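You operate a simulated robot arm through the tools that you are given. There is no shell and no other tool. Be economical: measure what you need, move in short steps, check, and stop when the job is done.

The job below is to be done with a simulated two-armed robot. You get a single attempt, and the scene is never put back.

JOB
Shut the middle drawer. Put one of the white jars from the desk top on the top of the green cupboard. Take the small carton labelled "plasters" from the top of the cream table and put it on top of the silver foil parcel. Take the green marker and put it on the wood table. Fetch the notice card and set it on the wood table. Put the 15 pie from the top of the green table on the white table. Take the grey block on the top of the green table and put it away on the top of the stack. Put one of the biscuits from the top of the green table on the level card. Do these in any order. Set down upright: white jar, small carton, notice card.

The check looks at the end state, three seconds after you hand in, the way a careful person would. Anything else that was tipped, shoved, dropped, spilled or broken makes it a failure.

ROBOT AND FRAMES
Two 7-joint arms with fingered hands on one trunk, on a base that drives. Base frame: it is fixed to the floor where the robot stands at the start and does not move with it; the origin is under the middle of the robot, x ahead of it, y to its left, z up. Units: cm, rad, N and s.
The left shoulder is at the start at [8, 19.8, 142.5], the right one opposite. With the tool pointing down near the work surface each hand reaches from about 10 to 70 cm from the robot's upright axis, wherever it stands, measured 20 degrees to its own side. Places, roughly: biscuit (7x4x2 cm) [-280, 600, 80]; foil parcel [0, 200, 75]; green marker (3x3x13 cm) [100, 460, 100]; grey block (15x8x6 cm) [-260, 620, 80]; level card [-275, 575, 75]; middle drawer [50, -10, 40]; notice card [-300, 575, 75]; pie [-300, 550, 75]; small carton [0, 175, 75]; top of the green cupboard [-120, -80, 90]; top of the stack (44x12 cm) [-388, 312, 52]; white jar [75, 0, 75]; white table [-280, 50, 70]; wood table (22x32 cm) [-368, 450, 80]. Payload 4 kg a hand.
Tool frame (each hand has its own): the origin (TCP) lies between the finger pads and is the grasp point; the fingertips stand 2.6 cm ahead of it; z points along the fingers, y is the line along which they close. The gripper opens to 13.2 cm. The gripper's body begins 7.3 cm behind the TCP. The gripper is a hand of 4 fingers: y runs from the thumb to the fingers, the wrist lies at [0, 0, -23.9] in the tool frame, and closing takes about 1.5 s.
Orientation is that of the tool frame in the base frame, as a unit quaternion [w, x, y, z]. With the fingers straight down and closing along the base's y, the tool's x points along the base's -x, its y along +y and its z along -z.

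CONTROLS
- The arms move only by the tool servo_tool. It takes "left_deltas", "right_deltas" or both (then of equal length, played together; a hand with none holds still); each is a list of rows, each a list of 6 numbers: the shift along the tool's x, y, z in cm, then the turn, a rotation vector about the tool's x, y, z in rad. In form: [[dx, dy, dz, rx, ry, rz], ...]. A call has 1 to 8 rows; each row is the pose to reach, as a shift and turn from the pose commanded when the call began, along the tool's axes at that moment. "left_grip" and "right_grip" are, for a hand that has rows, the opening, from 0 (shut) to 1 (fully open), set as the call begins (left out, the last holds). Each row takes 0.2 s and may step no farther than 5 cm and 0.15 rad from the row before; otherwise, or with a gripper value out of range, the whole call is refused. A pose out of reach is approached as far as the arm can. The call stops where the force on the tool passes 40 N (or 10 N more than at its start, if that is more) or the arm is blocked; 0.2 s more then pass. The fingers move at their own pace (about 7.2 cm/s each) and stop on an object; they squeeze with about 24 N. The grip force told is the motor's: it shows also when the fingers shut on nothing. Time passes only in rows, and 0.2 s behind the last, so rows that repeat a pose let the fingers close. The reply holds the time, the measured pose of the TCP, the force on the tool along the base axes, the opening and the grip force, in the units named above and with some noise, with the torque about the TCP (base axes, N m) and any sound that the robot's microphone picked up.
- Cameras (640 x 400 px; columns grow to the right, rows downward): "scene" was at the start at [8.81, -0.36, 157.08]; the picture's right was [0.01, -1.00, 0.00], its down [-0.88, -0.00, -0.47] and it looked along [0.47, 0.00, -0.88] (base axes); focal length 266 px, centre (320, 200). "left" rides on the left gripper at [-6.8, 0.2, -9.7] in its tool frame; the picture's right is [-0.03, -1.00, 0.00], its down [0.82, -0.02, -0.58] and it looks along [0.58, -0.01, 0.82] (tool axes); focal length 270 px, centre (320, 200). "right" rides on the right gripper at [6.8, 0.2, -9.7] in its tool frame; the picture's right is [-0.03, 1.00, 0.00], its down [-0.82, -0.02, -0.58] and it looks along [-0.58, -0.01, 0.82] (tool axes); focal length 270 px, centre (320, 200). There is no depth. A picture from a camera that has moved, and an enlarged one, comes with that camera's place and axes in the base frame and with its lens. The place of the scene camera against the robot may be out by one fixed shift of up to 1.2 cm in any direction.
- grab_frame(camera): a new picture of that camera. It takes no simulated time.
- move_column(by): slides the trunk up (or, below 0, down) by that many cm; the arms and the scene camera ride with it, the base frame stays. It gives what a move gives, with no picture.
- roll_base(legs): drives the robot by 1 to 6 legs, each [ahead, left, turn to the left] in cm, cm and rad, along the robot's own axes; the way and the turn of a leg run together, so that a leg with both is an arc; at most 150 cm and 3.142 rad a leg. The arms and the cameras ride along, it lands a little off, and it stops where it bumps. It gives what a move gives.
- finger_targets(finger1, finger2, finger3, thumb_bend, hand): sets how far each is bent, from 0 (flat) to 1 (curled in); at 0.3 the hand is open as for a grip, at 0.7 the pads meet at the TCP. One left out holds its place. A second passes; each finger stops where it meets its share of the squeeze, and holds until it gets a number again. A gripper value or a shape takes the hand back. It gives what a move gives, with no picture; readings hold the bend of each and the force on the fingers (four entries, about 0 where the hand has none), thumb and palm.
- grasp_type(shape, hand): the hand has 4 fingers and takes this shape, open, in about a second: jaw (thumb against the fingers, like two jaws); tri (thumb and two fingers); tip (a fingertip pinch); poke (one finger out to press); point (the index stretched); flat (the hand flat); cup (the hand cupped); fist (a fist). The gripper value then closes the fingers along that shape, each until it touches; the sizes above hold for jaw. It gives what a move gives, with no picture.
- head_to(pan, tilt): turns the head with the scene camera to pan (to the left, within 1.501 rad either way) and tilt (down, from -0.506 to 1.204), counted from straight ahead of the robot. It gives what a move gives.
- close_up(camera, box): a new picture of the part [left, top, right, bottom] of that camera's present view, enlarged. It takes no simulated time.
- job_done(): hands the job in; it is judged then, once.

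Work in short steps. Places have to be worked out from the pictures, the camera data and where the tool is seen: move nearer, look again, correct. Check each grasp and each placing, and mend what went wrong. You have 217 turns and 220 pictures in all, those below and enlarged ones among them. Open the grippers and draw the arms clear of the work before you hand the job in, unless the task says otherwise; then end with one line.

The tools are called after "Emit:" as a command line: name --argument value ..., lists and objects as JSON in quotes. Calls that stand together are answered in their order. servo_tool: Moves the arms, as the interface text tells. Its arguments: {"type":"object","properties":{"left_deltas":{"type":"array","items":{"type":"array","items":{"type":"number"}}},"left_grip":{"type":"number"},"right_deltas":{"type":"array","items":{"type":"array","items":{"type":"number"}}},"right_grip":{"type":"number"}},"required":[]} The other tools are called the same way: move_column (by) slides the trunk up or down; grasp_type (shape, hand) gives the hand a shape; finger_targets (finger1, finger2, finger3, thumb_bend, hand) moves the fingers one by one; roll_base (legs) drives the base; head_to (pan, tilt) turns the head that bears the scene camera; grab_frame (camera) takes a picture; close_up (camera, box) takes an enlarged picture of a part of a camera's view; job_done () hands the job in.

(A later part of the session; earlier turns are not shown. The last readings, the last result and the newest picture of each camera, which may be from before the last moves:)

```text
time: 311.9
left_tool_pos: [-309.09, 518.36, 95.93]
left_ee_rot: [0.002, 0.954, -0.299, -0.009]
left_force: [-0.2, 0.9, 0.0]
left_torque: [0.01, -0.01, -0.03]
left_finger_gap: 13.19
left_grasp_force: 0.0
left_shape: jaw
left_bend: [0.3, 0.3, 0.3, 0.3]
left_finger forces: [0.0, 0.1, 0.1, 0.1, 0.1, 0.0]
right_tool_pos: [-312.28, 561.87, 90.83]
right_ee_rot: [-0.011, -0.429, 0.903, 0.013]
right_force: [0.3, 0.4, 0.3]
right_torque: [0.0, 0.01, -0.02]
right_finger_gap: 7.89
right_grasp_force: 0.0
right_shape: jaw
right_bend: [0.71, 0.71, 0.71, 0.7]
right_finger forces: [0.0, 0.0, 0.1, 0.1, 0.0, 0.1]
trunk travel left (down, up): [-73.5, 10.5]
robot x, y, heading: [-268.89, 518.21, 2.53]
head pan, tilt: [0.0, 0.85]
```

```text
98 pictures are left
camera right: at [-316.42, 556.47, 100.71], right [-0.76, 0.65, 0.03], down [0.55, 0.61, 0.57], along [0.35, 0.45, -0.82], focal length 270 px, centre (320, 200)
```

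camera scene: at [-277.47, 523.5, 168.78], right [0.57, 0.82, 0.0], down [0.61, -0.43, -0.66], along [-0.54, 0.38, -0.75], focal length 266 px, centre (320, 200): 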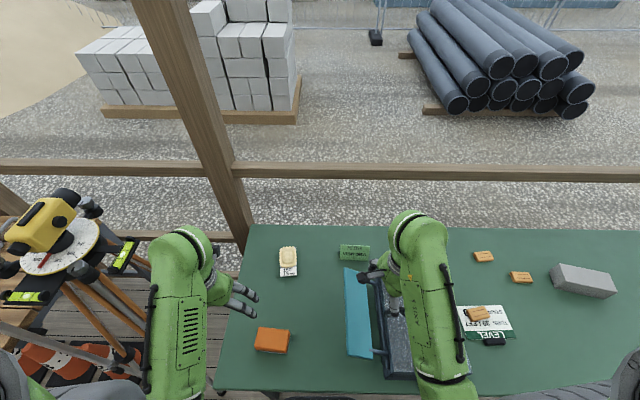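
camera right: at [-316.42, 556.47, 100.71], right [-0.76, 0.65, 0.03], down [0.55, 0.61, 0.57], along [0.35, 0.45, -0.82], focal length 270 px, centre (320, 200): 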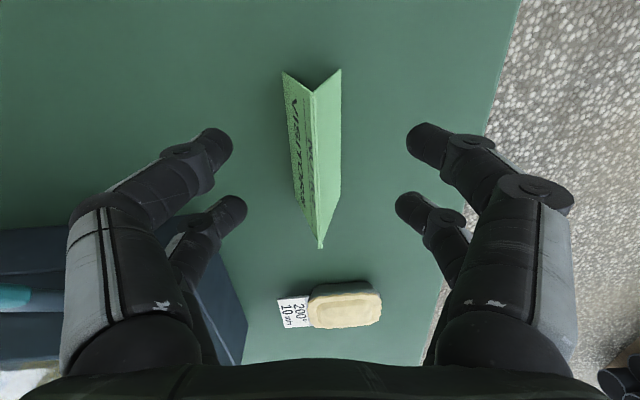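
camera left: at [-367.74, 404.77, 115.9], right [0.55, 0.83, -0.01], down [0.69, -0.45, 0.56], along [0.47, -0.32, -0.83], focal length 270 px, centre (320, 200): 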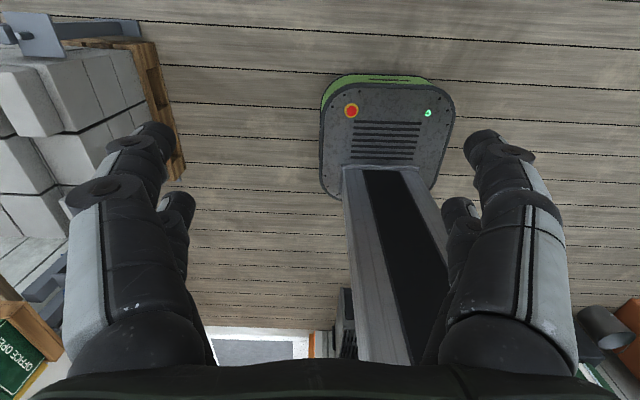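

Centred. Down to z 85 and close.

Emit:
servo_tool --right_deltas '[[0.4, 0, 3, 0, 0, 0], [0.4, 0, 5.6, 0, 0, 0], [0.4, 0, 5.6, 0, 0, 0]]'

Emit:
servo_tool --right_deltas '[[0, 0, 0, 0, 0, 0], [0, 0, 0, 0, 0, 0], [0, 0, 0, 0, 0, 0], [0, 0, 0, 0, 0, 0], [0, 0, 0, 0, 0, 0], [0, 0, 0, 0, 0, 0], [0, 0, 0, 0, 0, 0]]' --right_grip 0.0

Emit:
grab_frame --camera "right"

```text
time: 312.8
left_tool_pos: [-309.14, 518.41, 95.97]
left_ee_rot: [0.001, 0.954, -0.299, -0.009]
left_force: [-0.5, 0.6, -1.0]
left_torque: [-0.03, 0.0, 0.01]
left_finger_gap: 13.19
left_grasp_force: 0.0
left_shape: jaw
left_bend: [0.3, 0.3, 0.3, 0.3]
left_finger forces: [0.0, 0.1, 0.0, 0.0, 0.0, 0.0]
right_tool_pos: [-312.79, 561.59, 85.3]
right_ee_rot: [-0.011, -0.429, 0.903, 0.013]
right_force: [-0.5, -0.2, 0.5]
right_torque: [0.0, 0.02, -0.04]
right_finger_gap: 7.87
right_grasp_force: 0.1
right_shape: jaw
right_bend: [0.71, 0.71, 0.71, 0.7]
right_finger forces: [0.0, 0.0, 0.1, 0.0, 0.0, 0.0]
trunk travel left (down, up): [-73.5, 10.5]
robot x, y, heading: [-268.59, 518.06, 2.533]
head pan, tilt: [0.0, 0.85]
```

```text
time: 314.4
left_tool_pos: [-308.97, 518.28, 95.94]
left_ee_rot: [0.002, 0.954, -0.299, -0.008]
left_force: [-0.4, -0.2, 0.7]
left_torque: [0.01, 0.01, -0.03]
left_finger_gap: 13.21
left_grasp_force: 0.2
left_shape: jaw
left_bend: [0.3, 0.3, 0.3, 0.3]
left_finger forces: [0.0, 0.1, 0.0, 0.1, 0.0, 0.0]
right_tool_pos: [-312.6, 561.58, 85.11]
right_ee_rot: [-0.012, -0.429, 0.903, 0.013]
right_force: [0.8, -0.3, 0.4]
right_torque: [-0.07, -0.01, -0.01]
right_finger_gap: 1.93
right_grasp_force: 23.8
right_shape: jaw
right_bend: [0.73, 0.73, 0.73, 0.7]
right_finger forces: [20.6, 20.8, 20.3, 0.0, 21.1, 0.0]
trunk travel left (down, up): [-73.5, 10.5]
robot x, y, heading: [-268.57, 518.19, 2.533]
head pan, tilt: [0.0, 0.85]
```

```text
97 pictures are left
camera right: at [-316.91, 556.29, 95.05], right [-0.76, 0.65, 0.03], down [0.55, 0.61, 0.57], along [0.35, 0.45, -0.82], focal length 270 px, centre (320, 200)
```

right: 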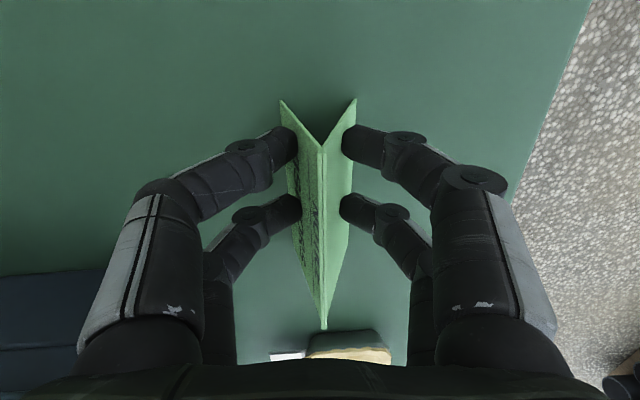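

The card is gripped. I lift it with the trunk alone, then draw the right hand in while the left hand goes out toward the 15 pie, and look.

Emit:
move_column --by 10

Emit:
servo_tool --right_deltas '[[0, -3, 0, 0, 0, 0], [0, -6, -1, 0, 0, 0], [0, -10, -2, 0, 0, 0], [0, -14, -3, 0, 0, 0], [0, -18, -4, 0, 0, 0], [0, -22, -5, 0, 0, 0]]' --left_deltas '[[0, -0.5, 0, 0, 0, 0], [-3, -2, 0, 0, 0, 0], [-7, -4, 0, 0, 0, 0], [-11, -6, 0, 0, 0, 0], [-15, -7.5, 0, 0, 0, 0], [-18, -9, 0, 0, 0, 0]]'

Emit:
grab_frame --camera "left"

Emit:
grab_frame --camera "scene"

```text
time: 315.7
left_tool_pos: [-309.1, 518.28, 105.98]
left_ee_rot: [0.001, 0.954, -0.299, -0.009]
left_force: [0.0, 0.1, -0.3]
left_torque: [-0.01, -0.04, -0.01]
left_finger_gap: 13.18
left_grasp_force: 0.1
left_shape: jaw
left_bend: [0.3, 0.3, 0.3, 0.3]
left_finger forces: [0.0, 0.1, 0.0, 0.0, 0.0, 0.0]
right_tool_pos: [-312.82, 561.53, 95.34]
right_ee_rot: [-0.011, -0.429, 0.903, 0.013]
right_force: [0.6, -0.6, -0.3]
right_torque: [-0.01, 0.0, 0.01]
right_finger_gap: 1.92
right_grasp_force: 23.9
right_shape: jaw
right_bend: [0.73, 0.73, 0.73, 0.7]
right_finger forces: [20.6, 20.8, 20.3, 0.0, 20.8, 0.0]
trunk travel left (down, up): [-83.5, 0.5]
robot x, y, heading: [-268.53, 518.3, 2.526]
head pan, tilt: [0.0, 0.85]
```

```text
time: 317.1
left_tool_pos: [-318.25, 535.58, 106.51]
left_ee_rot: [0.001, 0.954, -0.299, -0.011]
left_force: [-0.1, -0.5, 0.5]
left_torque: [0.02, 0.05, 0.04]
left_finger_gap: 13.2
left_grasp_force: 0.2
left_shape: jaw
left_bend: [0.3, 0.3, 0.3, 0.3]
left_finger forces: [0.0, 0.0, 0.0, 0.0, 0.0, 0.1]
right_tool_pos: [-294.79, 547.25, 99.45]
right_ee_rot: [-0.014, -0.429, 0.903, 0.014]
right_force: [-0.6, 0.3, 0.2]
right_torque: [0.03, 0.04, 0.01]
right_finger_gap: 1.21
right_grasp_force: 24.2
right_shape: jaw
right_bend: [0.74, 0.74, 0.76, 0.74]
right_finger forces: [0.0, 0.1, 0.0, 0.0, 0.0, 0.0]
trunk travel left (down, up): [-83.5, 0.5]
robot x, y, heading: [-268.81, 518.0, 2.531]
head pan, tilt: [0.0, 0.85]
```

```text
96 pictures are left
camera left: at [-323.79, 539.22, 116.38], right [0.55, 0.84, -0.01], down [0.69, -0.45, 0.56], along [0.46, -0.31, -0.83], focal length 270 px, centre (320, 200)
```

left: 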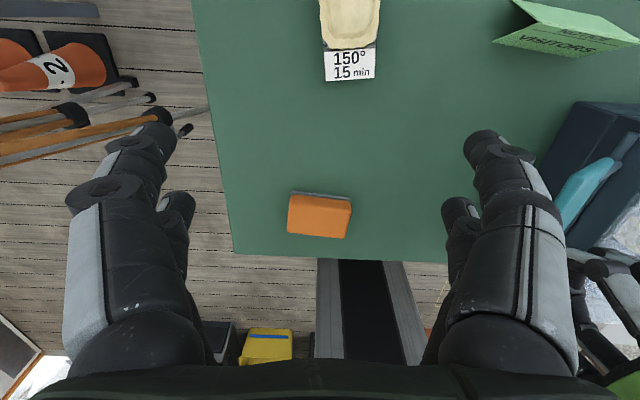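

```text
95 pictures are left
camera scene: at [-277.21, 523.31, 168.8], right [0.57, 0.82, 0.0], down [0.61, -0.43, -0.66], along [-0.54, 0.38, -0.75], focal length 266 px, centre (320, 200)
```

scene: 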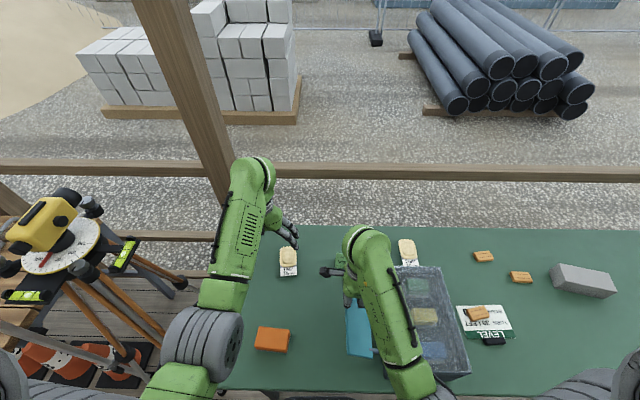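

The tapered tent slipped out of the grip right at the first pull; it stands upright at its old place near (-310,561). I'll regrip it lower later. First the pie with the left hand, which is nearly over it: raise the right hand, lower the trunk, and move the left over the pie.

Emit:
servo_tool --right_deltas '[[0, -1, -3, 0, 0, 0], [0, -2, -6, 0, 0, 0], [0, -3, -8, 0, 0, 0]]' --right_grip 0.6

Emit:
move_column --by -10

Emit:
servo_tool --left_deltas '[[-3, -0.7, 0, 0, 0, 0], [-6, -1.4, 0, 0, 0, 0], [-9.1, -2.2, 0, 0, 0, 0], [-9.1, -2.2, 2, 0, 0, 0]]'

Emit:
grab_frame --camera "left"

Emit:
close_up --camera "scene" --box '[210, 200, 450, 350]'

```text
time: 317.9
left_tool_pos: [-318.72, 535.79, 106.32]
left_ee_rot: [0.002, 0.954, -0.299, -0.009]
left_force: [0.3, -0.5, -0.4]
left_torque: [0.03, -0.01, -0.01]
left_finger_gap: 13.2
left_grasp_force: 0.1
left_shape: jaw
left_bend: [0.3, 0.3, 0.3, 0.3]
left_finger forces: [0.1, 0.1, 0.0, 0.1, 0.0, 0.0]
right_tool_pos: [-292.93, 545.49, 107.43]
right_ee_rot: [-0.012, -0.43, 0.903, 0.013]
right_force: [0.3, 0.0, 0.2]
right_torque: [0.02, -0.02, 0.01]
right_finger_gap: 7.89
right_grasp_force: 0.1
right_shape: jaw
right_bend: [0.71, 0.71, 0.71, 0.7]
right_finger forces: [0.0, 0.0, 0.1, 0.0, 0.0, 0.0]
trunk travel left (down, up): [-83.5, 0.5]
robot x, y, heading: [-268.22, 518.19, 2.53]
head pan, tilt: [0.0, 0.85]
```

```text
time: 319.2
left_tool_pos: [-319.01, 535.56, 96.09]
left_ee_rot: [-0.001, 0.954, -0.298, -0.008]
left_force: [0.8, 0.4, -0.5]
left_torque: [0.03, -0.02, 0.0]
left_finger_gap: 13.17
left_grasp_force: 0.0
left_shape: jaw
left_bend: [0.3, 0.3, 0.3, 0.3]
left_finger forces: [0.0, 0.1, 0.1, 0.0, 0.0, 0.0]
right_tool_pos: [-293.24, 545.13, 97.62]
right_ee_rot: [-0.012, -0.429, 0.903, 0.012]
right_force: [-13.5, -15.0, 9.5]
right_torque: [-0.85, 0.11, -1.0]
right_finger_gap: 7.83
right_grasp_force: 0.0
right_shape: jaw
right_bend: [0.71, 0.71, 0.71, 0.7]
right_finger forces: [0.1, 0.0, 0.0, 0.0, 21.2, 0.0]
trunk travel left (down, up): [-73.5, 10.5]
robot x, y, heading: [-268.21, 518.22, 2.528]
head pan, tilt: [0.0, 0.85]
```

```text
time: 320.2
left_tool_pos: [-325.28, 542.62, 94.29]
left_ee_rot: [0.0, 0.954, -0.299, -0.008]
left_force: [-0.4, -0.8, -0.2]
left_torque: [0.01, 0.01, 0.03]
left_finger_gap: 13.21
left_grasp_force: 0.1
left_shape: jaw
left_bend: [0.3, 0.3, 0.3, 0.3]
left_finger forces: [0.0, 0.1, 0.0, 0.0, 0.0, 0.0]
right_tool_pos: [-293.21, 545.1, 97.51]
right_ee_rot: [-0.01, -0.429, 0.903, 0.014]
right_force: [-14.4, -16.0, 10.7]
right_torque: [-0.91, 0.12, -1.11]
right_finger_gap: 7.84
right_grasp_force: 0.2
right_shape: jaw
right_bend: [0.71, 0.71, 0.71, 0.7]
right_finger forces: [0.1, 0.1, 0.1, 0.0, 23.7, 0.0]
trunk travel left (down, up): [-73.5, 10.5]
robot x, y, heading: [-268.55, 517.84, 2.527]
head pan, tilt: [0.0, 0.85]
```

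```text
94 pictures are left
camera left: at [-330.95, 546.26, 104.11], right [0.55, 0.84, 0.0], down [0.69, -0.45, 0.56], along [0.47, -0.31, -0.83], focal length 270 px, centre (320, 200)
```

left: 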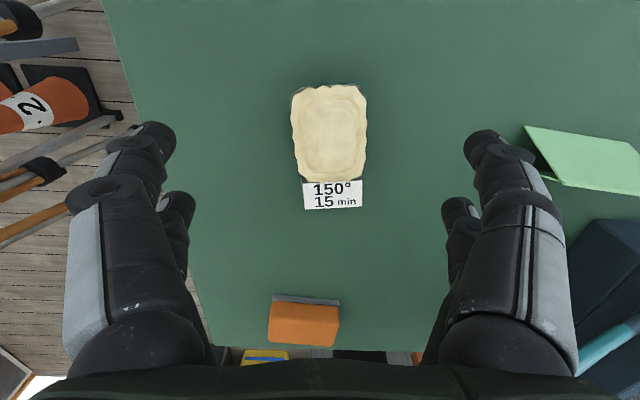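

```text
2.67 times, centred on (330, 275) of scene
camera zoom: at [-278.43, 523.27, 158.74], right [0.57, 0.82, 0.0], down [0.62, -0.43, -0.66], along [-0.54, 0.38, -0.75], focal length 708 px, centre (293, 0)
```

zoom: 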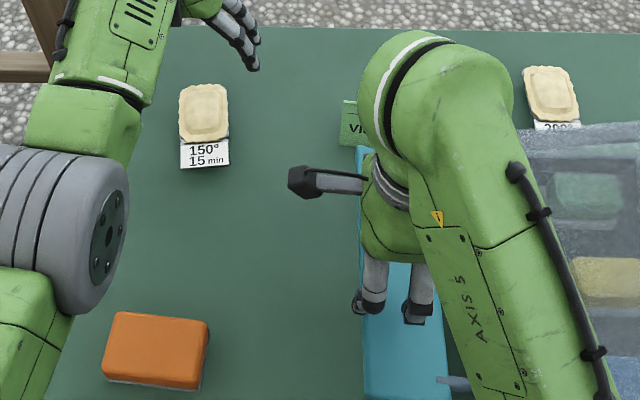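

The right thumb is pressing the toolbox lid, so I raise the trunk at once. Then I'll take the right hand over the card while the left waits over the pie, so both can be grasped with the trunk low.

Emit:
move_column --by 10

Emit:
servo_tool --right_deltas '[[0, 0, 0, 0, 0, 0], [0, 4, 0, 0, 0, 0], [0, 8, 0, 0, 0, 0], [0, 12, 1, 0, 0, 0], [0, 16, 2, 0, 0, 0], [0, 20, 3, 0, 0, 0], [0, 24.5, 4, 0, 0, 0]]'

Emit:
grab_frame --camera "right"

```text
time: 321.5
left_tool_pos: [-325.01, 542.96, 104.24]
left_ee_rot: [0.002, 0.954, -0.299, -0.009]
left_force: [0.3, 0.1, -0.4]
left_torque: [-0.02, -0.01, -0.03]
left_finger_gap: 13.2
left_grasp_force: 0.1
left_shape: jaw
left_bend: [0.3, 0.3, 0.3, 0.3]
left_finger forces: [0.0, 0.0, 0.0, 0.0, 0.0, 0.1]
right_tool_pos: [-292.95, 545.5, 107.33]
right_ee_rot: [-0.012, -0.429, 0.903, 0.013]
right_force: [-0.5, -0.2, -0.8]
right_torque: [0.01, -0.02, -0.01]
right_finger_gap: 7.88
right_grasp_force: 0.1
right_shape: jaw
right_bend: [0.71, 0.71, 0.71, 0.7]
right_finger forces: [0.1, 0.1, 0.0, 0.0, 0.1, 0.0]
trunk travel left (down, up): [-83.5, 0.5]
robot x, y, heading: [-268.27, 518.09, 2.533]
head pan, tilt: [0.0, 0.85]
```

```text
time: 323.1
left_tool_pos: [-325.3, 543.03, 104.19]
left_ee_rot: [0.002, 0.954, -0.298, -0.009]
left_force: [0.2, 0.7, 0.5]
left_torque: [-0.03, -0.01, 0.01]
left_finger_gap: 13.18
left_grasp_force: 0.0
left_shape: jaw
left_bend: [0.3, 0.3, 0.3, 0.3]
left_finger forces: [0.0, 0.0, 0.0, 0.0, 0.0, 0.0]
right_tool_pos: [-312.24, 561.33, 104.24]
right_ee_rot: [-0.01, -0.429, 0.903, 0.011]
right_force: [-0.6, -0.1, -0.6]
right_torque: [-0.03, -0.03, -0.02]
right_finger_gap: 7.89
right_grasp_force: 0.1
right_shape: jaw
right_bend: [0.71, 0.71, 0.71, 0.7]
right_finger forces: [0.0, 0.0, 0.0, 0.0, 0.0, 0.0]
trunk travel left (down, up): [-83.5, 0.5]
robot x, y, heading: [-268.69, 517.97, 2.531]
head pan, tilt: [0.0, 0.85]
```

```text
92 pictures are left
camera right: at [-316.47, 555.94, 113.99], right [-0.76, 0.65, 0.03], down [0.55, 0.61, 0.57], along [0.35, 0.45, -0.82], focal length 270 px, centre (320, 200)
```

right: 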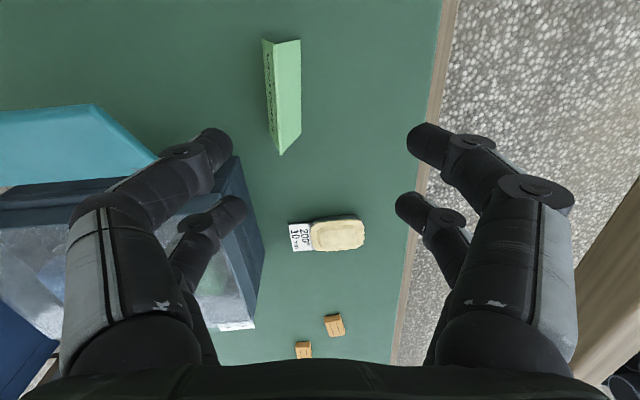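

The card now stands ~3 cm nearer, still upright. I correct both hands (right over the card, left over the pie), lower the trunk, and descend most of the way.

Emit:
servo_tool --right_deltas '[[0.5, -1.6, 0, 0, 0, 0], [0.9, -3.2, 0, 0, 0, 0]]' --left_deltas '[[0.8, -0.3, 0, 0, 0, 0], [1.6, -0.5, 0, 0, 0, 0]]'

Emit:
move_column --by -10

Emit:
servo_tool --right_deltas '[[0, 0, 2, 0, 0, 0], [0, 0, 4, 0, 0, 0]]' --left_deltas '[[0, 0, 2, 0, 0, 0], [0, 0, 4, 0, 0, 0]]'

Emit:
grab_frame --camera "right"

Emit:
grab_frame --camera "left"

```text
time: 323.7
left_tool_pos: [-323.51, 542.47, 104.28]
left_ee_rot: [0.002, 0.954, -0.298, -0.009]
left_force: [-0.1, 0.6, -0.1]
left_torque: [0.0, 0.03, -0.01]
left_finger_gap: 13.2
left_grasp_force: 0.1
left_shape: jaw
left_bend: [0.3, 0.3, 0.3, 0.3]
left_finger forces: [0.1, 0.0, 0.1, 0.1, 0.0, 0.0]
right_tool_pos: [-309.99, 558.35, 104.2]
right_ee_rot: [-0.012, -0.429, 0.903, 0.013]
right_force: [-0.4, -0.2, -0.3]
right_torque: [0.0, 0.0, 0.03]
right_finger_gap: 7.92
right_grasp_force: 0.1
right_shape: jaw
right_bend: [0.71, 0.71, 0.71, 0.7]
right_finger forces: [0.0, 0.1, 0.0, 0.1, 0.0, 0.0]
trunk travel left (down, up): [-83.5, 0.5]
robot x, y, heading: [-268.54, 517.62, 2.533]
head pan, tilt: [0.0, 0.85]
```

```text
time: 325.1
left_tool_pos: [-323.46, 542.42, 94.36]
left_ee_rot: [0.002, 0.954, -0.3, -0.009]
left_force: [-0.8, 0.7, -0.1]
left_torque: [0.01, 0.04, -0.02]
left_finger_gap: 13.19
left_grasp_force: 0.1
left_shape: jaw
left_bend: [0.3, 0.3, 0.3, 0.3]
left_finger forces: [0.0, 0.0, 0.0, 0.0, 0.0, 0.1]
right_tool_pos: [-310.13, 558.37, 94.26]
right_ee_rot: [-0.012, -0.428, 0.903, 0.012]
right_force: [1.1, 1.0, 0.3]
right_torque: [0.01, -0.01, 0.04]
right_finger_gap: 7.91
right_grasp_force: 0.1
right_shape: jaw
right_bend: [0.71, 0.71, 0.71, 0.7]
right_finger forces: [0.0, 0.0, 0.0, 0.0, 0.1, 0.0]
trunk travel left (down, up): [-73.5, 10.5]
robot x, y, heading: [-268.54, 518.34, 2.539]
head pan, tilt: [0.0, 0.85]
```

```text
time: 325.7
left_tool_pos: [-323.47, 542.53, 90.17]
left_ee_rot: [0.001, 0.955, -0.298, -0.009]
left_force: [-0.9, 0.4, 0.1]
left_torque: [-0.01, -0.01, 0.03]
left_finger_gap: 13.21
left_grasp_force: 0.1
left_shape: jaw
left_bend: [0.3, 0.3, 0.3, 0.3]
left_finger forces: [0.0, 0.0, 0.1, 0.0, 0.0, 0.1]
right_tool_pos: [-310.29, 558.62, 90.04]
right_ee_rot: [-0.012, -0.429, 0.903, 0.013]
right_force: [0.5, -0.1, -0.6]
right_torque: [-0.01, 0.01, 0.0]
right_finger_gap: 7.88
right_grasp_force: 0.1
right_shape: jaw
right_bend: [0.71, 0.71, 0.71, 0.7]
right_finger forces: [0.0, 0.0, 0.0, 0.0, 0.0, 0.0]
trunk travel left (down, up): [-73.5, 10.5]
robot x, y, heading: [-268.39, 518.05, 2.534]
head pan, tilt: [0.0, 0.85]
```

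```text
91 pictures are left
camera right: at [-314.54, 553.22, 99.88], right [-0.76, 0.65, 0.03], down [0.55, 0.61, 0.57], along [0.35, 0.45, -0.82], focal length 270 px, centre (320, 200)
```

right: 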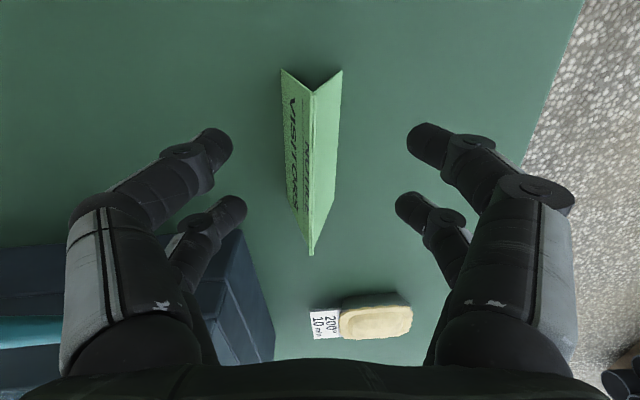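

```text
90 pictures are left
camera left: at [-329.06, 546.11, 100.07], right [0.55, 0.84, -0.01], down [0.69, -0.45, 0.56], along [0.47, -0.32, -0.83], focal length 270 px, centre (320, 200)
```

left: 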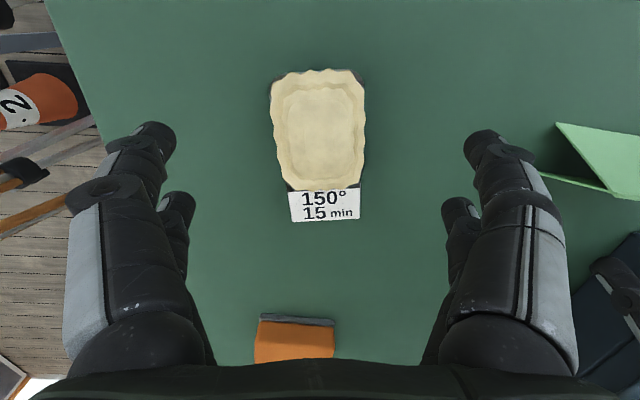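

Both targets are centred. I descend the last 6.6 cm with both hands and close them.

Emit:
servo_tool --right_deltas '[[0, 0, 3, 0, 0, 0], [0, 0, 5.5, 0, 0, 0], [0, 0, 6.6, 0, 0, 0], [0, 0, 6.6, 0, 0, 0]]' --left_deltas '[[0, 0, 3, 0, 0, 0], [0, 0, 5.5, 0, 0, 0], [0, 0, 6.6, 0, 0, 0], [0, 0, 6.6, 0, 0, 0]]'

Emit:
servo_tool --right_deltas '[[0, 0, 0, 0, 0, 0], [0, 0, 0, 0, 0, 0], [0, 0, 0, 0, 0, 0], [0, 0, 0, 0, 0, 0], [0, 0, 0, 0, 0, 0], [0, 0, 0, 0, 0, 0], [0, 0, 0, 0, 0, 0]]' --left_deltas '[[0, 0, 0, 0, 0, 0], [0, 0, 0, 0, 0, 0], [0, 0, 0, 0, 0, 0], [0, 0, 0, 0, 0, 0], [0, 0, 0, 0, 0, 0], [0, 0, 0, 0, 0, 0], [0, 0, 0, 0, 0, 0]]' --right_grip 0.0 --left_grip 0.0

Emit:
grab_frame --camera "right"

Emit:
grab_frame --camera "left"

```text
time: 326.7
left_tool_pos: [-323.61, 542.63, 83.65]
left_ee_rot: [0.002, 0.954, -0.299, -0.008]
left_force: [-0.3, 0.1, -0.3]
left_torque: [-0.01, 0.02, 0.01]
left_finger_gap: 13.18
left_grasp_force: 0.1
left_shape: jaw
left_bend: [0.3, 0.3, 0.3, 0.3]
left_finger forces: [0.1, 0.0, 0.0, 0.1, 0.0, 0.0]
right_tool_pos: [-310.4, 558.69, 83.49]
right_ee_rot: [-0.012, -0.428, 0.903, 0.013]
right_force: [-0.1, 0.6, 0.5]
right_torque: [0.01, -0.04, 0.0]
right_finger_gap: 7.88
right_grasp_force: 0.0
right_shape: jaw
right_bend: [0.71, 0.71, 0.71, 0.7]
right_finger forces: [0.0, 0.0, 0.0, 0.0, 0.0, 0.0]
trunk travel left (down, up): [-73.5, 10.5]
robot x, y, heading: [-268.82, 517.9, 2.531]
head pan, tilt: [0.0, 0.85]
```

```text
time: 328.3
left_tool_pos: [-323.59, 542.52, 83.62]
left_ee_rot: [0.002, 0.954, -0.299, -0.009]
left_force: [-0.4, 0.0, 0.3]
left_torque: [0.0, 0.0, -0.01]
left_finger_gap: 5.1
left_grasp_force: 24.0
left_shape: jaw
left_bend: [0.73, 0.74, 0.73, 0.7]
left_finger forces: [21.4, 21.5, 21.3, 0.0, 21.7, 0.1]
right_tool_pos: [-310.33, 558.68, 83.53]
right_ee_rot: [-0.012, -0.428, 0.903, 0.013]
right_force: [-1.1, 0.0, 1.5]
right_torque: [-0.03, -0.04, -0.01]
right_finger_gap: 2.71
right_grasp_force: 23.7
right_shape: jaw
right_bend: [0.73, 0.73, 0.73, 0.7]
right_finger forces: [21.0, 20.9, 20.8, 0.0, 21.4, 0.0]
trunk travel left (down, up): [-73.5, 10.5]
robot x, y, heading: [-268.34, 517.96, 2.533]
head pan, tilt: [0.0, 0.85]
```

```text
89 pictures are left
camera right: at [-314.53, 553.33, 93.35], right [-0.76, 0.65, 0.03], down [0.55, 0.61, 0.57], along [0.35, 0.45, -0.82], focal length 270 px, centre (320, 200)
```

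right: 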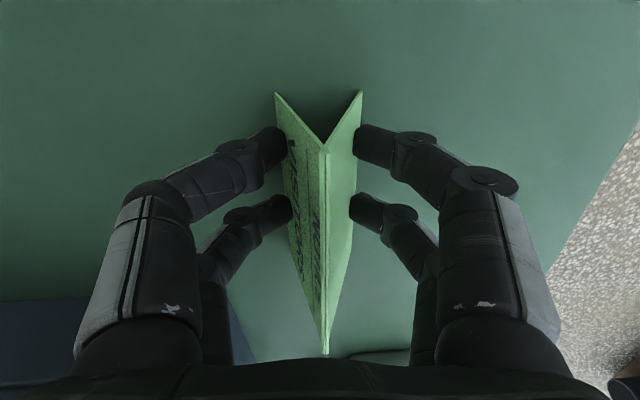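

```text
88 pictures are left
camera left: at [-329.15, 546.21, 93.51], right [0.55, 0.84, -0.01], down [0.69, -0.45, 0.56], along [0.47, -0.32, -0.83], focal length 270 px, centre (320, 200)
```

left: 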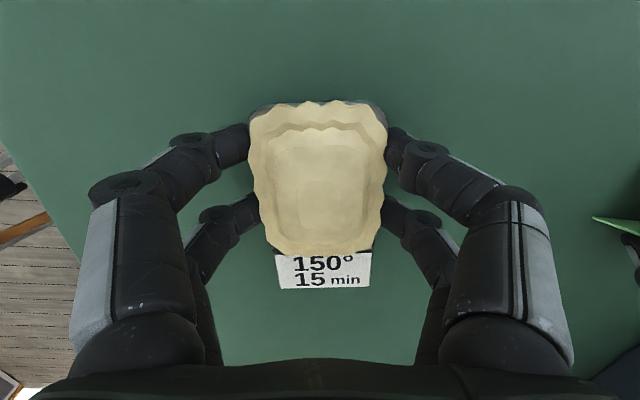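

Both are gripped. I lift with the trunk and check.

Emit:
move_column --by 10

Emit:
grab_frame --camera "right"

Emit:
grab_frame --camera "left"

```text
time: 329.6
left_tool_pos: [-323.62, 542.58, 93.68]
left_ee_rot: [0.001, 0.954, -0.299, -0.009]
left_force: [-0.5, 0.0, -1.1]
left_torque: [-0.01, 0.0, 0.01]
left_finger_gap: 5.07
left_grasp_force: 23.4
left_shape: jaw
left_bend: [0.73, 0.74, 0.73, 0.7]
left_finger forces: [21.4, 21.5, 21.3, 0.0, 21.7, 0.1]
right_tool_pos: [-310.2, 558.71, 93.5]
right_ee_rot: [-0.012, -0.429, 0.903, 0.013]
right_force: [-0.6, -0.4, -0.7]
right_torque: [0.01, 0.01, 0.0]
right_finger_gap: 2.74
right_grasp_force: 23.8
right_shape: jaw
right_bend: [0.73, 0.73, 0.73, 0.7]
right_finger forces: [20.9, 20.9, 20.4, 0.0, 20.8, 0.1]
trunk travel left (down, up): [-83.5, 0.5]
robot x, y, heading: [-268.23, 518.18, 2.533]
head pan, tilt: [0.0, 0.85]
```

```text
87 pictures are left
camera right: at [-314.53, 553.33, 103.32], right [-0.76, 0.65, 0.03], down [0.55, 0.61, 0.57], along [0.35, 0.45, -0.82], focal length 270 px, centre (320, 200)
```

right: 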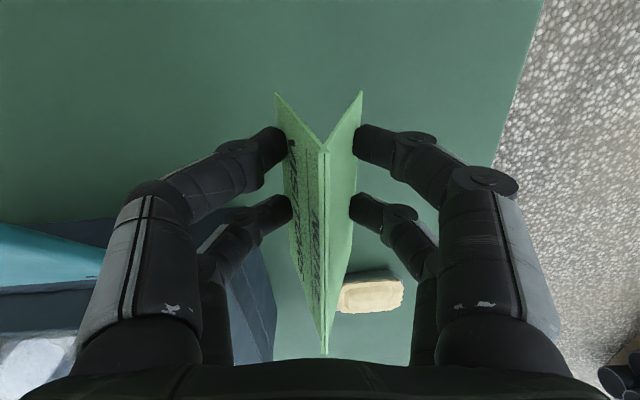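

```text
86 pictures are left
camera left: at [-329.16, 546.21, 103.48], right [0.55, 0.84, -0.01], down [0.69, -0.45, 0.56], along [0.47, -0.32, -0.83], focal length 270 px, centre (320, 200)
```

left: 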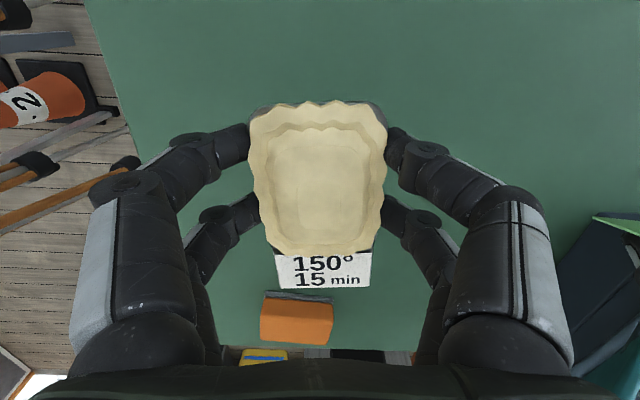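

Both held. The toolbox lid (about z 97) lies on the way straight back, so I raise the right hand gently by 11 cm before backing off.

Emit:
servo_tool --right_deltas '[[0, 0, -1.5, 0, 0, 0], [0, 0, -3, 0, 0, 0], [0, 0, -4.5, 0, 0, 0], [0, 0, -6, 0, 0, 0], [0, 0, -7.5, 0, 0, 0], [0, 0, -9, 0, 0, 0], [0, 0, -10.5, 0, 0, 0], [0, 0, -11.5, 0, 0, 0]]'

Emit:
roll_base --legs '[[-40, 0, 0]]'

Emit:
grab_frame --camera "scene"

```text
time: 331.4
left_tool_pos: [-323.72, 542.57, 93.7]
left_ee_rot: [0.001, 0.954, -0.299, -0.01]
left_force: [-0.3, 0.0, -1.0]
left_torque: [0.02, 0.01, -0.04]
left_finger_gap: 5.08
left_grasp_force: 23.4
left_shape: jaw
left_bend: [0.73, 0.74, 0.73, 0.7]
left_finger forces: [21.4, 21.6, 21.3, 0.0, 21.7, 0.0]
right_tool_pos: [-309.91, 558.47, 105.06]
right_ee_rot: [-0.011, -0.429, 0.903, 0.012]
right_force: [-0.2, 0.8, -1.1]
right_torque: [0.01, -0.01, 0.0]
right_finger_gap: 2.74
right_grasp_force: 24.0
right_shape: jaw
right_bend: [0.73, 0.73, 0.73, 0.7]
right_finger forces: [20.8, 20.8, 20.4, 0.1, 20.8, 0.1]
trunk travel left (down, up): [-83.5, 0.5]
robot x, y, heading: [-268.8, 518.28, 2.529]
head pan, tilt: [0.0, 0.85]
```

```text
time: 333.9
left_tool_pos: [-290.91, 519.41, 93.45]
left_ee_rot: [0.002, 0.955, -0.295, -0.007]
left_force: [0.4, 1.0, -1.5]
left_torque: [-0.01, 0.03, 0.0]
left_finger_gap: 5.09
left_grasp_force: 24.4
left_shape: jaw
left_bend: [0.73, 0.74, 0.73, 0.7]
left_finger forces: [21.3, 21.6, 21.3, 0.0, 21.8, 0.0]
right_tool_pos: [-277.47, 535.33, 104.85]
right_ee_rot: [-0.011, -0.432, 0.902, 0.011]
right_force: [-0.7, 1.0, -0.8]
right_torque: [0.01, -0.02, 0.0]
right_finger_gap: 2.72
right_grasp_force: 23.9
right_shape: jaw
right_bend: [0.73, 0.73, 0.73, 0.7]
right_finger forces: [20.7, 20.8, 20.4, 0.0, 20.7, 0.0]
trunk travel left (down, up): [-83.5, 0.5]
robot x, y, heading: [-235.28, 494.95, 2.538]
head pan, tilt: [0.0, 0.85]
```

```text
85 pictures are left
camera scene: at [-245.44, 501.0, 168.7], right [0.57, 0.82, 0.0], down [0.62, -0.43, -0.66], along [-0.54, 0.37, -0.75], focal length 266 px, centre (320, 200)
```

scene: 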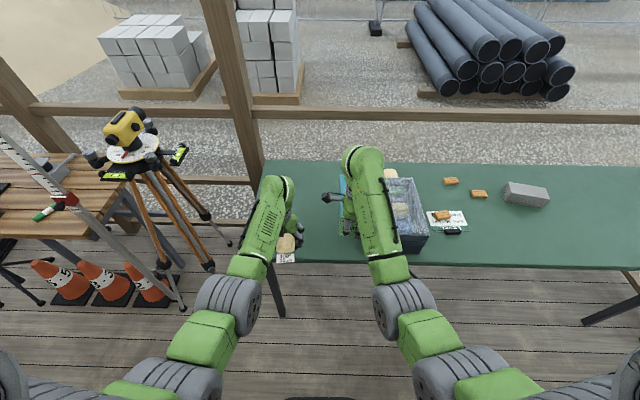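

Everything is held. I draw both hands in gently (left further), then travel left 124 cm and ahead to the wood bench.

Emit:
servo_tool --right_deltas '[[0, -1.5, 0, 0, 0, 0], [0, -3, 0, 0, 0, 0], [0, -4.5, 0, 0, 0, 0], [0, -6, 0, 0, 0, 0], [0, -7.5, 0, 0, 0, 0], [0, -9, 0, 0, 0, 0], [0, -10.5, 0, 0, 0, 0], [0, -12, 0, 0, 0, 0]]' --left_deltas '[[3, 0.7, -1, 0, 0, 0], [6, 1.4, -2, 0, 0, 0], [9, 2.1, -3, 0, 0, 0], [12, 2.8, -4, 0, 0, 0], [15, 3.5, -5, 0, 0, 0], [18.5, 4.2, -6, 0, 0, 0], [22, 5, -7, 0, 0, 0], [26, 6, -8, 0, 0, 0]]'

Emit:
roll_base --legs '[[0, 62, 0], [0, 62, 0], [22, 0, 0]]'

Emit:
head_to --pan -0.15 --tilt 0.95

Emit:
grab_frame --camera "scene"

Emit:
grab_frame --camera "right"

```text
time: 335.7
left_tool_pos: [-272.33, 499.47, 101.35]
left_ee_rot: [0.002, 0.955, -0.295, -0.01]
left_force: [0.3, -0.5, -0.5]
left_torque: [0.02, 0.0, -0.03]
left_finger_gap: 5.1
left_grasp_force: 24.1
left_shape: jaw
left_bend: [0.73, 0.74, 0.73, 0.7]
left_finger forces: [21.4, 21.6, 21.3, 0.0, 21.8, 0.0]
right_tool_pos: [-267.62, 527.58, 104.72]
right_ee_rot: [-0.013, -0.431, 0.902, 0.014]
right_force: [0.0, 0.6, 0.6]
right_torque: [0.0, -0.02, 0.04]
right_finger_gap: 2.74
right_grasp_force: 23.9
right_shape: jaw
right_bend: [0.73, 0.73, 0.73, 0.7]
right_finger forces: [20.7, 20.8, 20.6, 0.1, 20.7, 0.0]
trunk travel left (down, up): [-83.5, 0.5]
robot x, y, heading: [-235.3, 495.02, 2.536]
head pan, tilt: [0.0, 0.85]
```

```text
time: 343.6
left_tool_pos: [-361.27, 410.37, 101.32]
left_ee_rot: [0.001, 0.954, -0.301, -0.011]
left_force: [0.0, 1.2, -1.4]
left_torque: [0.07, 0.05, 0.0]
left_finger_gap: 5.08
left_grasp_force: 23.6
left_shape: jaw
left_bend: [0.73, 0.74, 0.73, 0.7]
left_finger forces: [21.4, 21.6, 21.3, 0.0, 21.8, 0.0]
right_tool_pos: [-356.13, 438.26, 104.88]
right_ee_rot: [-0.012, -0.426, 0.904, 0.015]
right_force: [1.0, 0.7, 0.0]
right_torque: [0.01, 0.01, 0.01]
right_finger_gap: 2.71
right_grasp_force: 23.8
right_shape: jaw
right_bend: [0.73, 0.73, 0.73, 0.7]
right_finger forces: [20.7, 20.7, 20.5, 0.0, 20.7, 0.0]
trunk travel left (down, up): [-83.5, 0.5]
robot x, y, heading: [-324.42, 405.63, 2.524]
head pan, tilt: [0.0, 0.85]
```

```text
time: 344.3
left_tool_pos: [-361.5, 410.32, 101.19]
left_ee_rot: [0.001, 0.953, -0.302, -0.009]
left_force: [0.6, -0.5, -1.3]
left_torque: [0.04, 0.0, -0.06]
left_finger_gap: 5.06
left_grasp_force: 24.1
left_shape: jaw
left_bend: [0.73, 0.74, 0.73, 0.7]
left_finger forces: [21.3, 21.6, 21.3, 0.0, 21.8, 0.1]
right_tool_pos: [-356.45, 438.49, 104.75]
right_ee_rot: [-0.012, -0.426, 0.904, 0.014]
right_force: [0.6, -0.9, -0.5]
right_torque: [0.0, 0.02, 0.0]
right_finger_gap: 2.71
right_grasp_force: 23.8
right_shape: jaw
right_bend: [0.73, 0.73, 0.73, 0.7]
right_finger forces: [20.6, 20.8, 20.5, 0.1, 20.7, 0.0]
trunk travel left (down, up): [-83.5, 0.5]
robot x, y, heading: [-325.0, 405.49, 2.521]
head pan, tilt: [-0.15, 0.949]
```

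```text
84 pictures are left
camera scene: at [-332.8, 411.68, 168.0], right [0.69, 0.72, 0.0], down [0.58, -0.56, -0.58], along [-0.42, 0.4, -0.81], focal length 266 px, centre (320, 200)
```

scene: 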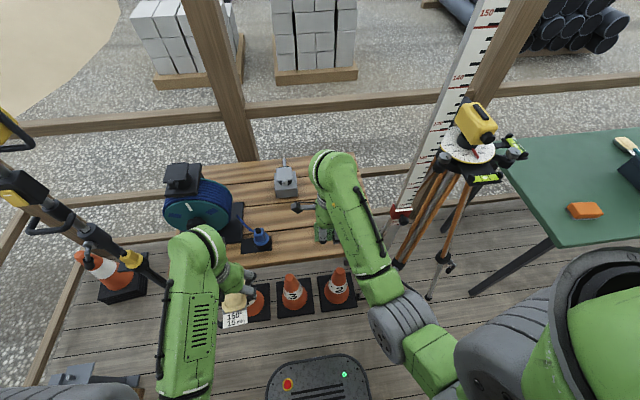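

```text
83 pictures are left
camera right: at [-360.7, 433.12, 114.56], right [-0.75, 0.66, 0.03], down [0.55, 0.61, 0.57], along [0.35, 0.45, -0.82], focal length 270 px, centre (320, 200)
```

right: 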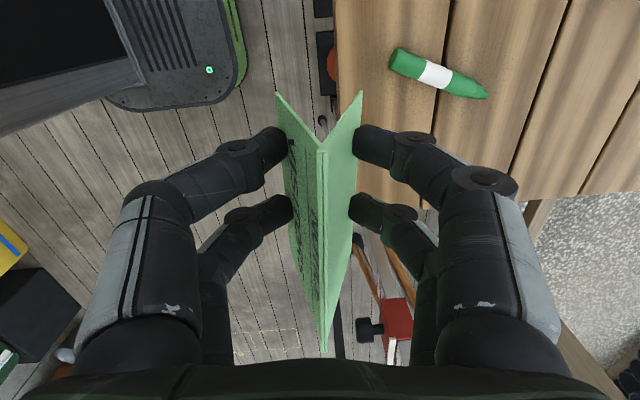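

The marker lies as before; the free spot right of it is around (-360.4,454.3). I go ahead 6 cm, then shift the card over that spot slowly.

Emit:
roll_base --legs '[[6, 0, 0]]'

Emit:
servo_tool --right_deltas '[[-1.5, 1, 0, 0, 0, 0], [-3, 2, 0, 0, 0, 0], [-5, 3.5, 0, 0, 0, 0], [-7, 5, 0, 0, 0, 0], [-8.5, 6, 0, 0, 0, 0], [-10, 7, 0, 0, 0, 0], [-10, 7, 2, 0, 0, 0], [-10, 7, 4, 0, 0, 0]]'

Emit:
grab_frame --camera "right"

Emit:
grab_frame --camera "scene"

```text
time: 345.3
left_tool_pos: [-365.75, 413.41, 101.51]
left_ee_rot: [0.001, 0.953, -0.301, -0.013]
left_force: [0.5, -0.9, -1.5]
left_torque: [0.11, 0.07, -0.02]
left_finger_gap: 5.08
left_grasp_force: 23.9
left_shape: jaw
left_bend: [0.73, 0.74, 0.73, 0.7]
left_finger forces: [21.3, 21.6, 21.3, 0.0, 21.8, 0.1]
right_tool_pos: [-360.65, 441.4, 105.17]
right_ee_rot: [-0.015, -0.425, 0.905, 0.017]
right_force: [1.1, -0.5, 0.3]
right_torque: [0.04, 0.06, 0.03]
right_finger_gap: 2.68
right_grasp_force: 24.2
right_shape: jaw
right_bend: [0.73, 0.73, 0.73, 0.7]
right_finger forces: [20.7, 20.8, 20.5, 0.1, 20.7, 0.1]
trunk travel left (down, up): [-83.5, 0.5]
robot x, y, heading: [-329.69, 408.76, 2.524]
head pan, tilt: [-0.15, 0.949]
```

```text
time: 347.1
left_tool_pos: [-366.44, 414.08, 101.21]
left_ee_rot: [0.001, 0.953, -0.302, -0.008]
left_force: [0.6, 0.2, -0.2]
left_torque: [0.01, 0.03, 0.0]
left_finger_gap: 5.1
left_grasp_force: 23.8
left_shape: jaw
left_bend: [0.73, 0.74, 0.73, 0.7]
left_finger forces: [21.3, 21.6, 21.3, 0.0, 21.9, 0.0]
right_tool_pos: [-360.61, 454.32, 100.81]
right_ee_rot: [-0.011, -0.425, 0.905, 0.012]
right_force: [-0.9, 0.3, -0.8]
right_torque: [-0.02, 0.0, 0.0]
right_finger_gap: 2.7
right_grasp_force: 23.2
right_shape: jaw
right_bend: [0.73, 0.73, 0.73, 0.7]
right_finger forces: [20.7, 20.7, 20.4, 0.1, 20.5, 0.0]
trunk travel left (down, up): [-83.5, 0.5]
robot x, y, heading: [-329.67, 409.04, 2.521]
head pan, tilt: [-0.15, 0.949]
```

```text
82 pictures are left
camera right: at [-364.86, 449.09, 110.59], right [-0.75, 0.66, 0.03], down [0.55, 0.61, 0.57], along [0.35, 0.45, -0.82], focal length 270 px, centre (320, 200)
```

right: 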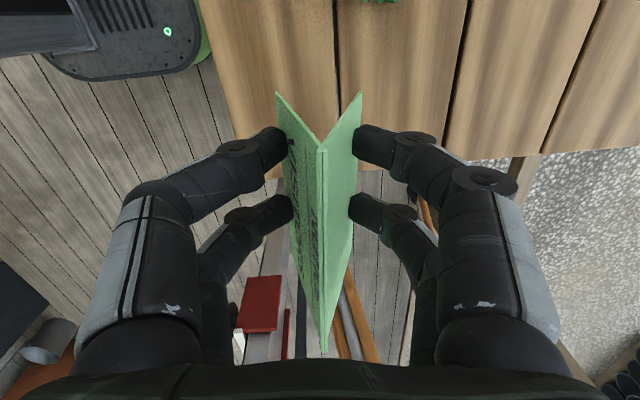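

```text
81 pictures are left
camera scene: at [-338.01, 415.37, 167.97], right [0.69, 0.72, 0.0], down [0.59, -0.57, -0.58], along [-0.42, 0.4, -0.81], focal length 266 px, centre (320, 200)
```

scene: 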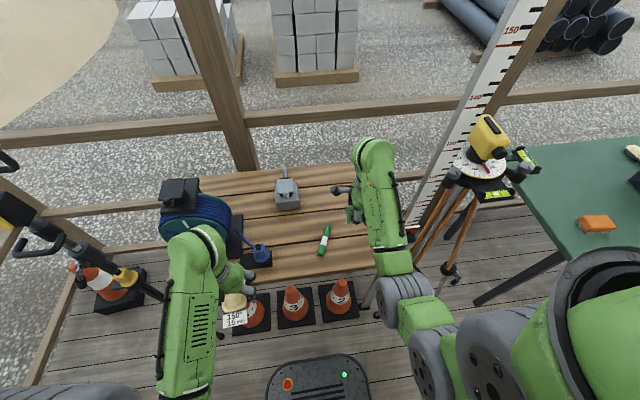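

The card is over the bench, inside its right edge (5 cm to spare). I shift 1 cm nearer to miss a slat gap and lower.

Emit:
servo_tool --right_deltas '[[0.5, -1, 0, 0, 0, 0], [0.5, -1, 3, 0, 0, 0], [0.5, -1, 6, 0, 0, 0], [0.5, -1, 9, 0, 0, 0], [0.5, -1, 12, 0, 0, 0], [0.5, -1, 14.5, 0, 0, 0], [0.5, -1, 15.5, 0, 0, 0]]'

Emit:
grab_frame --camera "right"

```text
time: 348.7
left_tool_pos: [-366.45, 414.03, 101.14]
left_ee_rot: [0.001, 0.953, -0.302, -0.008]
left_force: [0.1, 0.5, -2.2]
left_torque: [-0.01, 0.02, 0.01]
left_finger_gap: 5.07
left_grasp_force: 23.9
left_shape: jaw
left_bend: [0.73, 0.74, 0.73, 0.7]
left_finger forces: [21.4, 21.6, 21.4, 0.0, 21.8, 0.0]
right_tool_pos: [-360.87, 453.37, 85.25]
right_ee_rot: [-0.012, -0.425, 0.905, 0.013]
right_force: [0.0, -0.1, -0.2]
right_torque: [0.02, 0.04, 0.01]
right_finger_gap: 2.7
right_grasp_force: 24.2
right_shape: jaw
right_bend: [0.73, 0.73, 0.73, 0.7]
right_finger forces: [20.6, 20.6, 20.4, 0.0, 20.4, 0.1]
trunk travel left (down, up): [-83.5, 0.5]
robot x, y, heading: [-329.38, 408.84, 2.525]
head pan, tilt: [-0.15, 0.949]
```

```text
80 pictures are left
camera right: at [-365.05, 448.08, 95.02], right [-0.75, 0.66, 0.03], down [0.56, 0.61, 0.57], along [0.35, 0.45, -0.82], focal length 270 px, centre (320, 200)
```

right: 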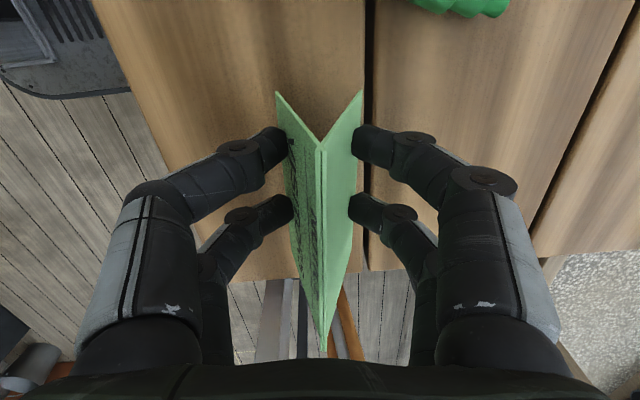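

Almost down; a further 0.7 cm sideways to clear the gap and small steps to contact.

Emit:
servo_tool --right_deltas '[[0.5, -0.7, 0, 0, 0, 0], [0.5, -0.7, 1, 0, 0, 0], [0.5, -0.7, 1.5, 0, 0, 0], [0.5, -0.7, 1.9, 0, 0, 0], [0.5, -0.7, 2.3, 0, 0, 0], [0.5, -0.7, 2.7, 0, 0, 0], [0.5, -0.7, 3.1, 0, 0, 0], [0.5, -0.7, 3.4, 0, 0, 0]]'

Emit:
grab_frame --camera "right"

```text
time: 350.0
left_tool_pos: [-366.26, 413.82, 101.22]
left_ee_rot: [0.001, 0.953, -0.303, -0.01]
left_force: [1.7, -0.6, -1.1]
left_torque: [-0.02, -0.01, -0.02]
left_finger_gap: 5.12
left_grasp_force: 23.9
left_shape: jaw
left_bend: [0.73, 0.74, 0.73, 0.7]
left_finger forces: [21.3, 21.6, 21.2, 0.0, 21.7, 0.0]
right_tool_pos: [-360.95, 452.89, 83.58]
right_ee_rot: [-0.017, -0.425, 0.905, 0.02]
right_force: [6.9, -5.7, 26.7]
right_torque: [-0.43, -0.26, 0.05]
right_finger_gap: 2.88
right_grasp_force: 24.0
right_shape: jaw
right_bend: [0.73, 0.73, 0.74, 0.71]
right_finger forces: [23.7, 23.9, 28.6, 0.0, 30.6, 0.0]
trunk travel left (down, up): [-83.5, 0.5]
robot x, y, heading: [-329.66, 408.72, 2.52]
head pan, tilt: [-0.15, 0.949]
stopped in row 6 (right hand): the force on the tool passed its limit at 45 N (the readings are from after the stop); the commanded pose is now the measured one
```

```text
79 pictures are left
camera right: at [-364.95, 447.35, 93.36], right [-0.75, 0.66, 0.05], down [0.56, 0.6, 0.57], along [0.34, 0.45, -0.82], focal length 270 px, centre (320, 200)
```

right: 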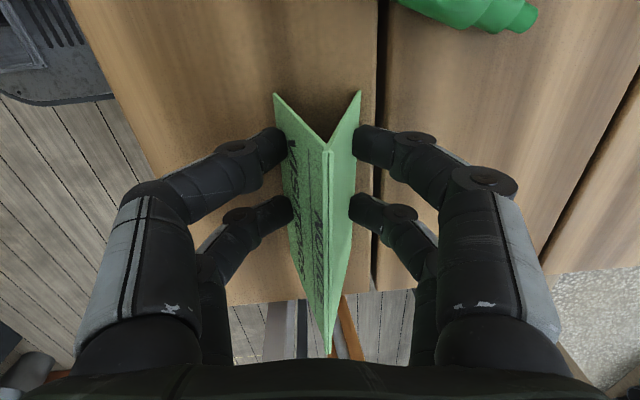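

In contact, clear of the gap. I ease off and open, then look.

Emit:
servo_tool --right_deltas '[[0, 0, -0.4, 0, 0, 0], [0, 0, -0.4, 0, 0, 0]]'

Emit:
servo_tool --right_deltas '[[0, 0, 0, 0, 0, 0], [0, 0, 0, 0, 0, 0], [0, 0, 0, 0, 0, 0], [0, 0, 0, 0, 0, 0], [0, 0, 0, 0, 0, 0]]' --right_grip 0.6

Emit:
grab_frame --camera "right"

```text
time: 350.6
left_tool_pos: [-366.45, 413.98, 101.25]
left_ee_rot: [0.002, 0.954, -0.301, -0.009]
left_force: [-0.2, -0.1, -0.9]
left_torque: [0.0, -0.01, 0.0]
left_finger_gap: 5.07
left_grasp_force: 24.0
left_shape: jaw
left_bend: [0.73, 0.74, 0.73, 0.7]
left_finger forces: [21.3, 21.6, 21.3, 0.0, 21.8, 0.0]
right_tool_pos: [-360.81, 452.75, 83.56]
right_ee_rot: [-0.015, -0.426, 0.905, 0.018]
right_force: [-1.7, -0.2, 11.4]
right_torque: [-0.13, -0.07, -0.06]
right_finger_gap: 2.86
right_grasp_force: 23.9
right_shape: jaw
right_bend: [0.73, 0.73, 0.74, 0.71]
right_finger forces: [24.6, 24.4, 24.3, 0.0, 24.4, 0.1]
trunk travel left (down, up): [-83.5, 0.5]
robot x, y, heading: [-329.38, 408.74, 2.525]
head pan, tilt: [-0.15, 0.949]
```

```text
time: 351.8
left_tool_pos: [-366.5, 413.95, 101.19]
left_ee_rot: [0.002, 0.953, -0.302, -0.008]
left_force: [0.0, -0.3, -1.7]
left_torque: [0.02, 0.02, -0.03]
left_finger_gap: 5.09
left_grasp_force: 23.3
left_shape: jaw
left_bend: [0.73, 0.74, 0.73, 0.7]
left_finger forces: [21.3, 21.7, 21.3, 0.0, 21.9, 0.0]
right_tool_pos: [-360.86, 452.83, 83.57]
right_ee_rot: [-0.014, -0.425, 0.905, 0.016]
right_force: [0.3, -0.1, 0.1]
right_torque: [-0.01, -0.03, -0.02]
right_finger_gap: 7.86
right_grasp_force: 0.0
right_shape: jaw
right_bend: [0.71, 0.71, 0.71, 0.7]
right_finger forces: [0.0, 0.1, 0.0, 0.0, 0.0, 0.0]
trunk travel left (down, up): [-83.5, 0.5]
robot x, y, heading: [-329.65, 409.19, 2.52]
head pan, tilt: [-0.15, 0.949]
```

```text
78 pictures are left
camera right: at [-365.03, 447.49, 93.28], right [-0.75, 0.66, 0.04], down [0.56, 0.6, 0.57], along [0.35, 0.45, -0.82], focal length 270 px, centre (320, 200)
```

right: 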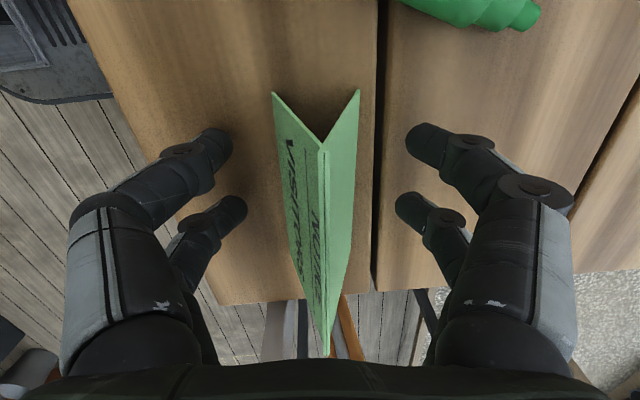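

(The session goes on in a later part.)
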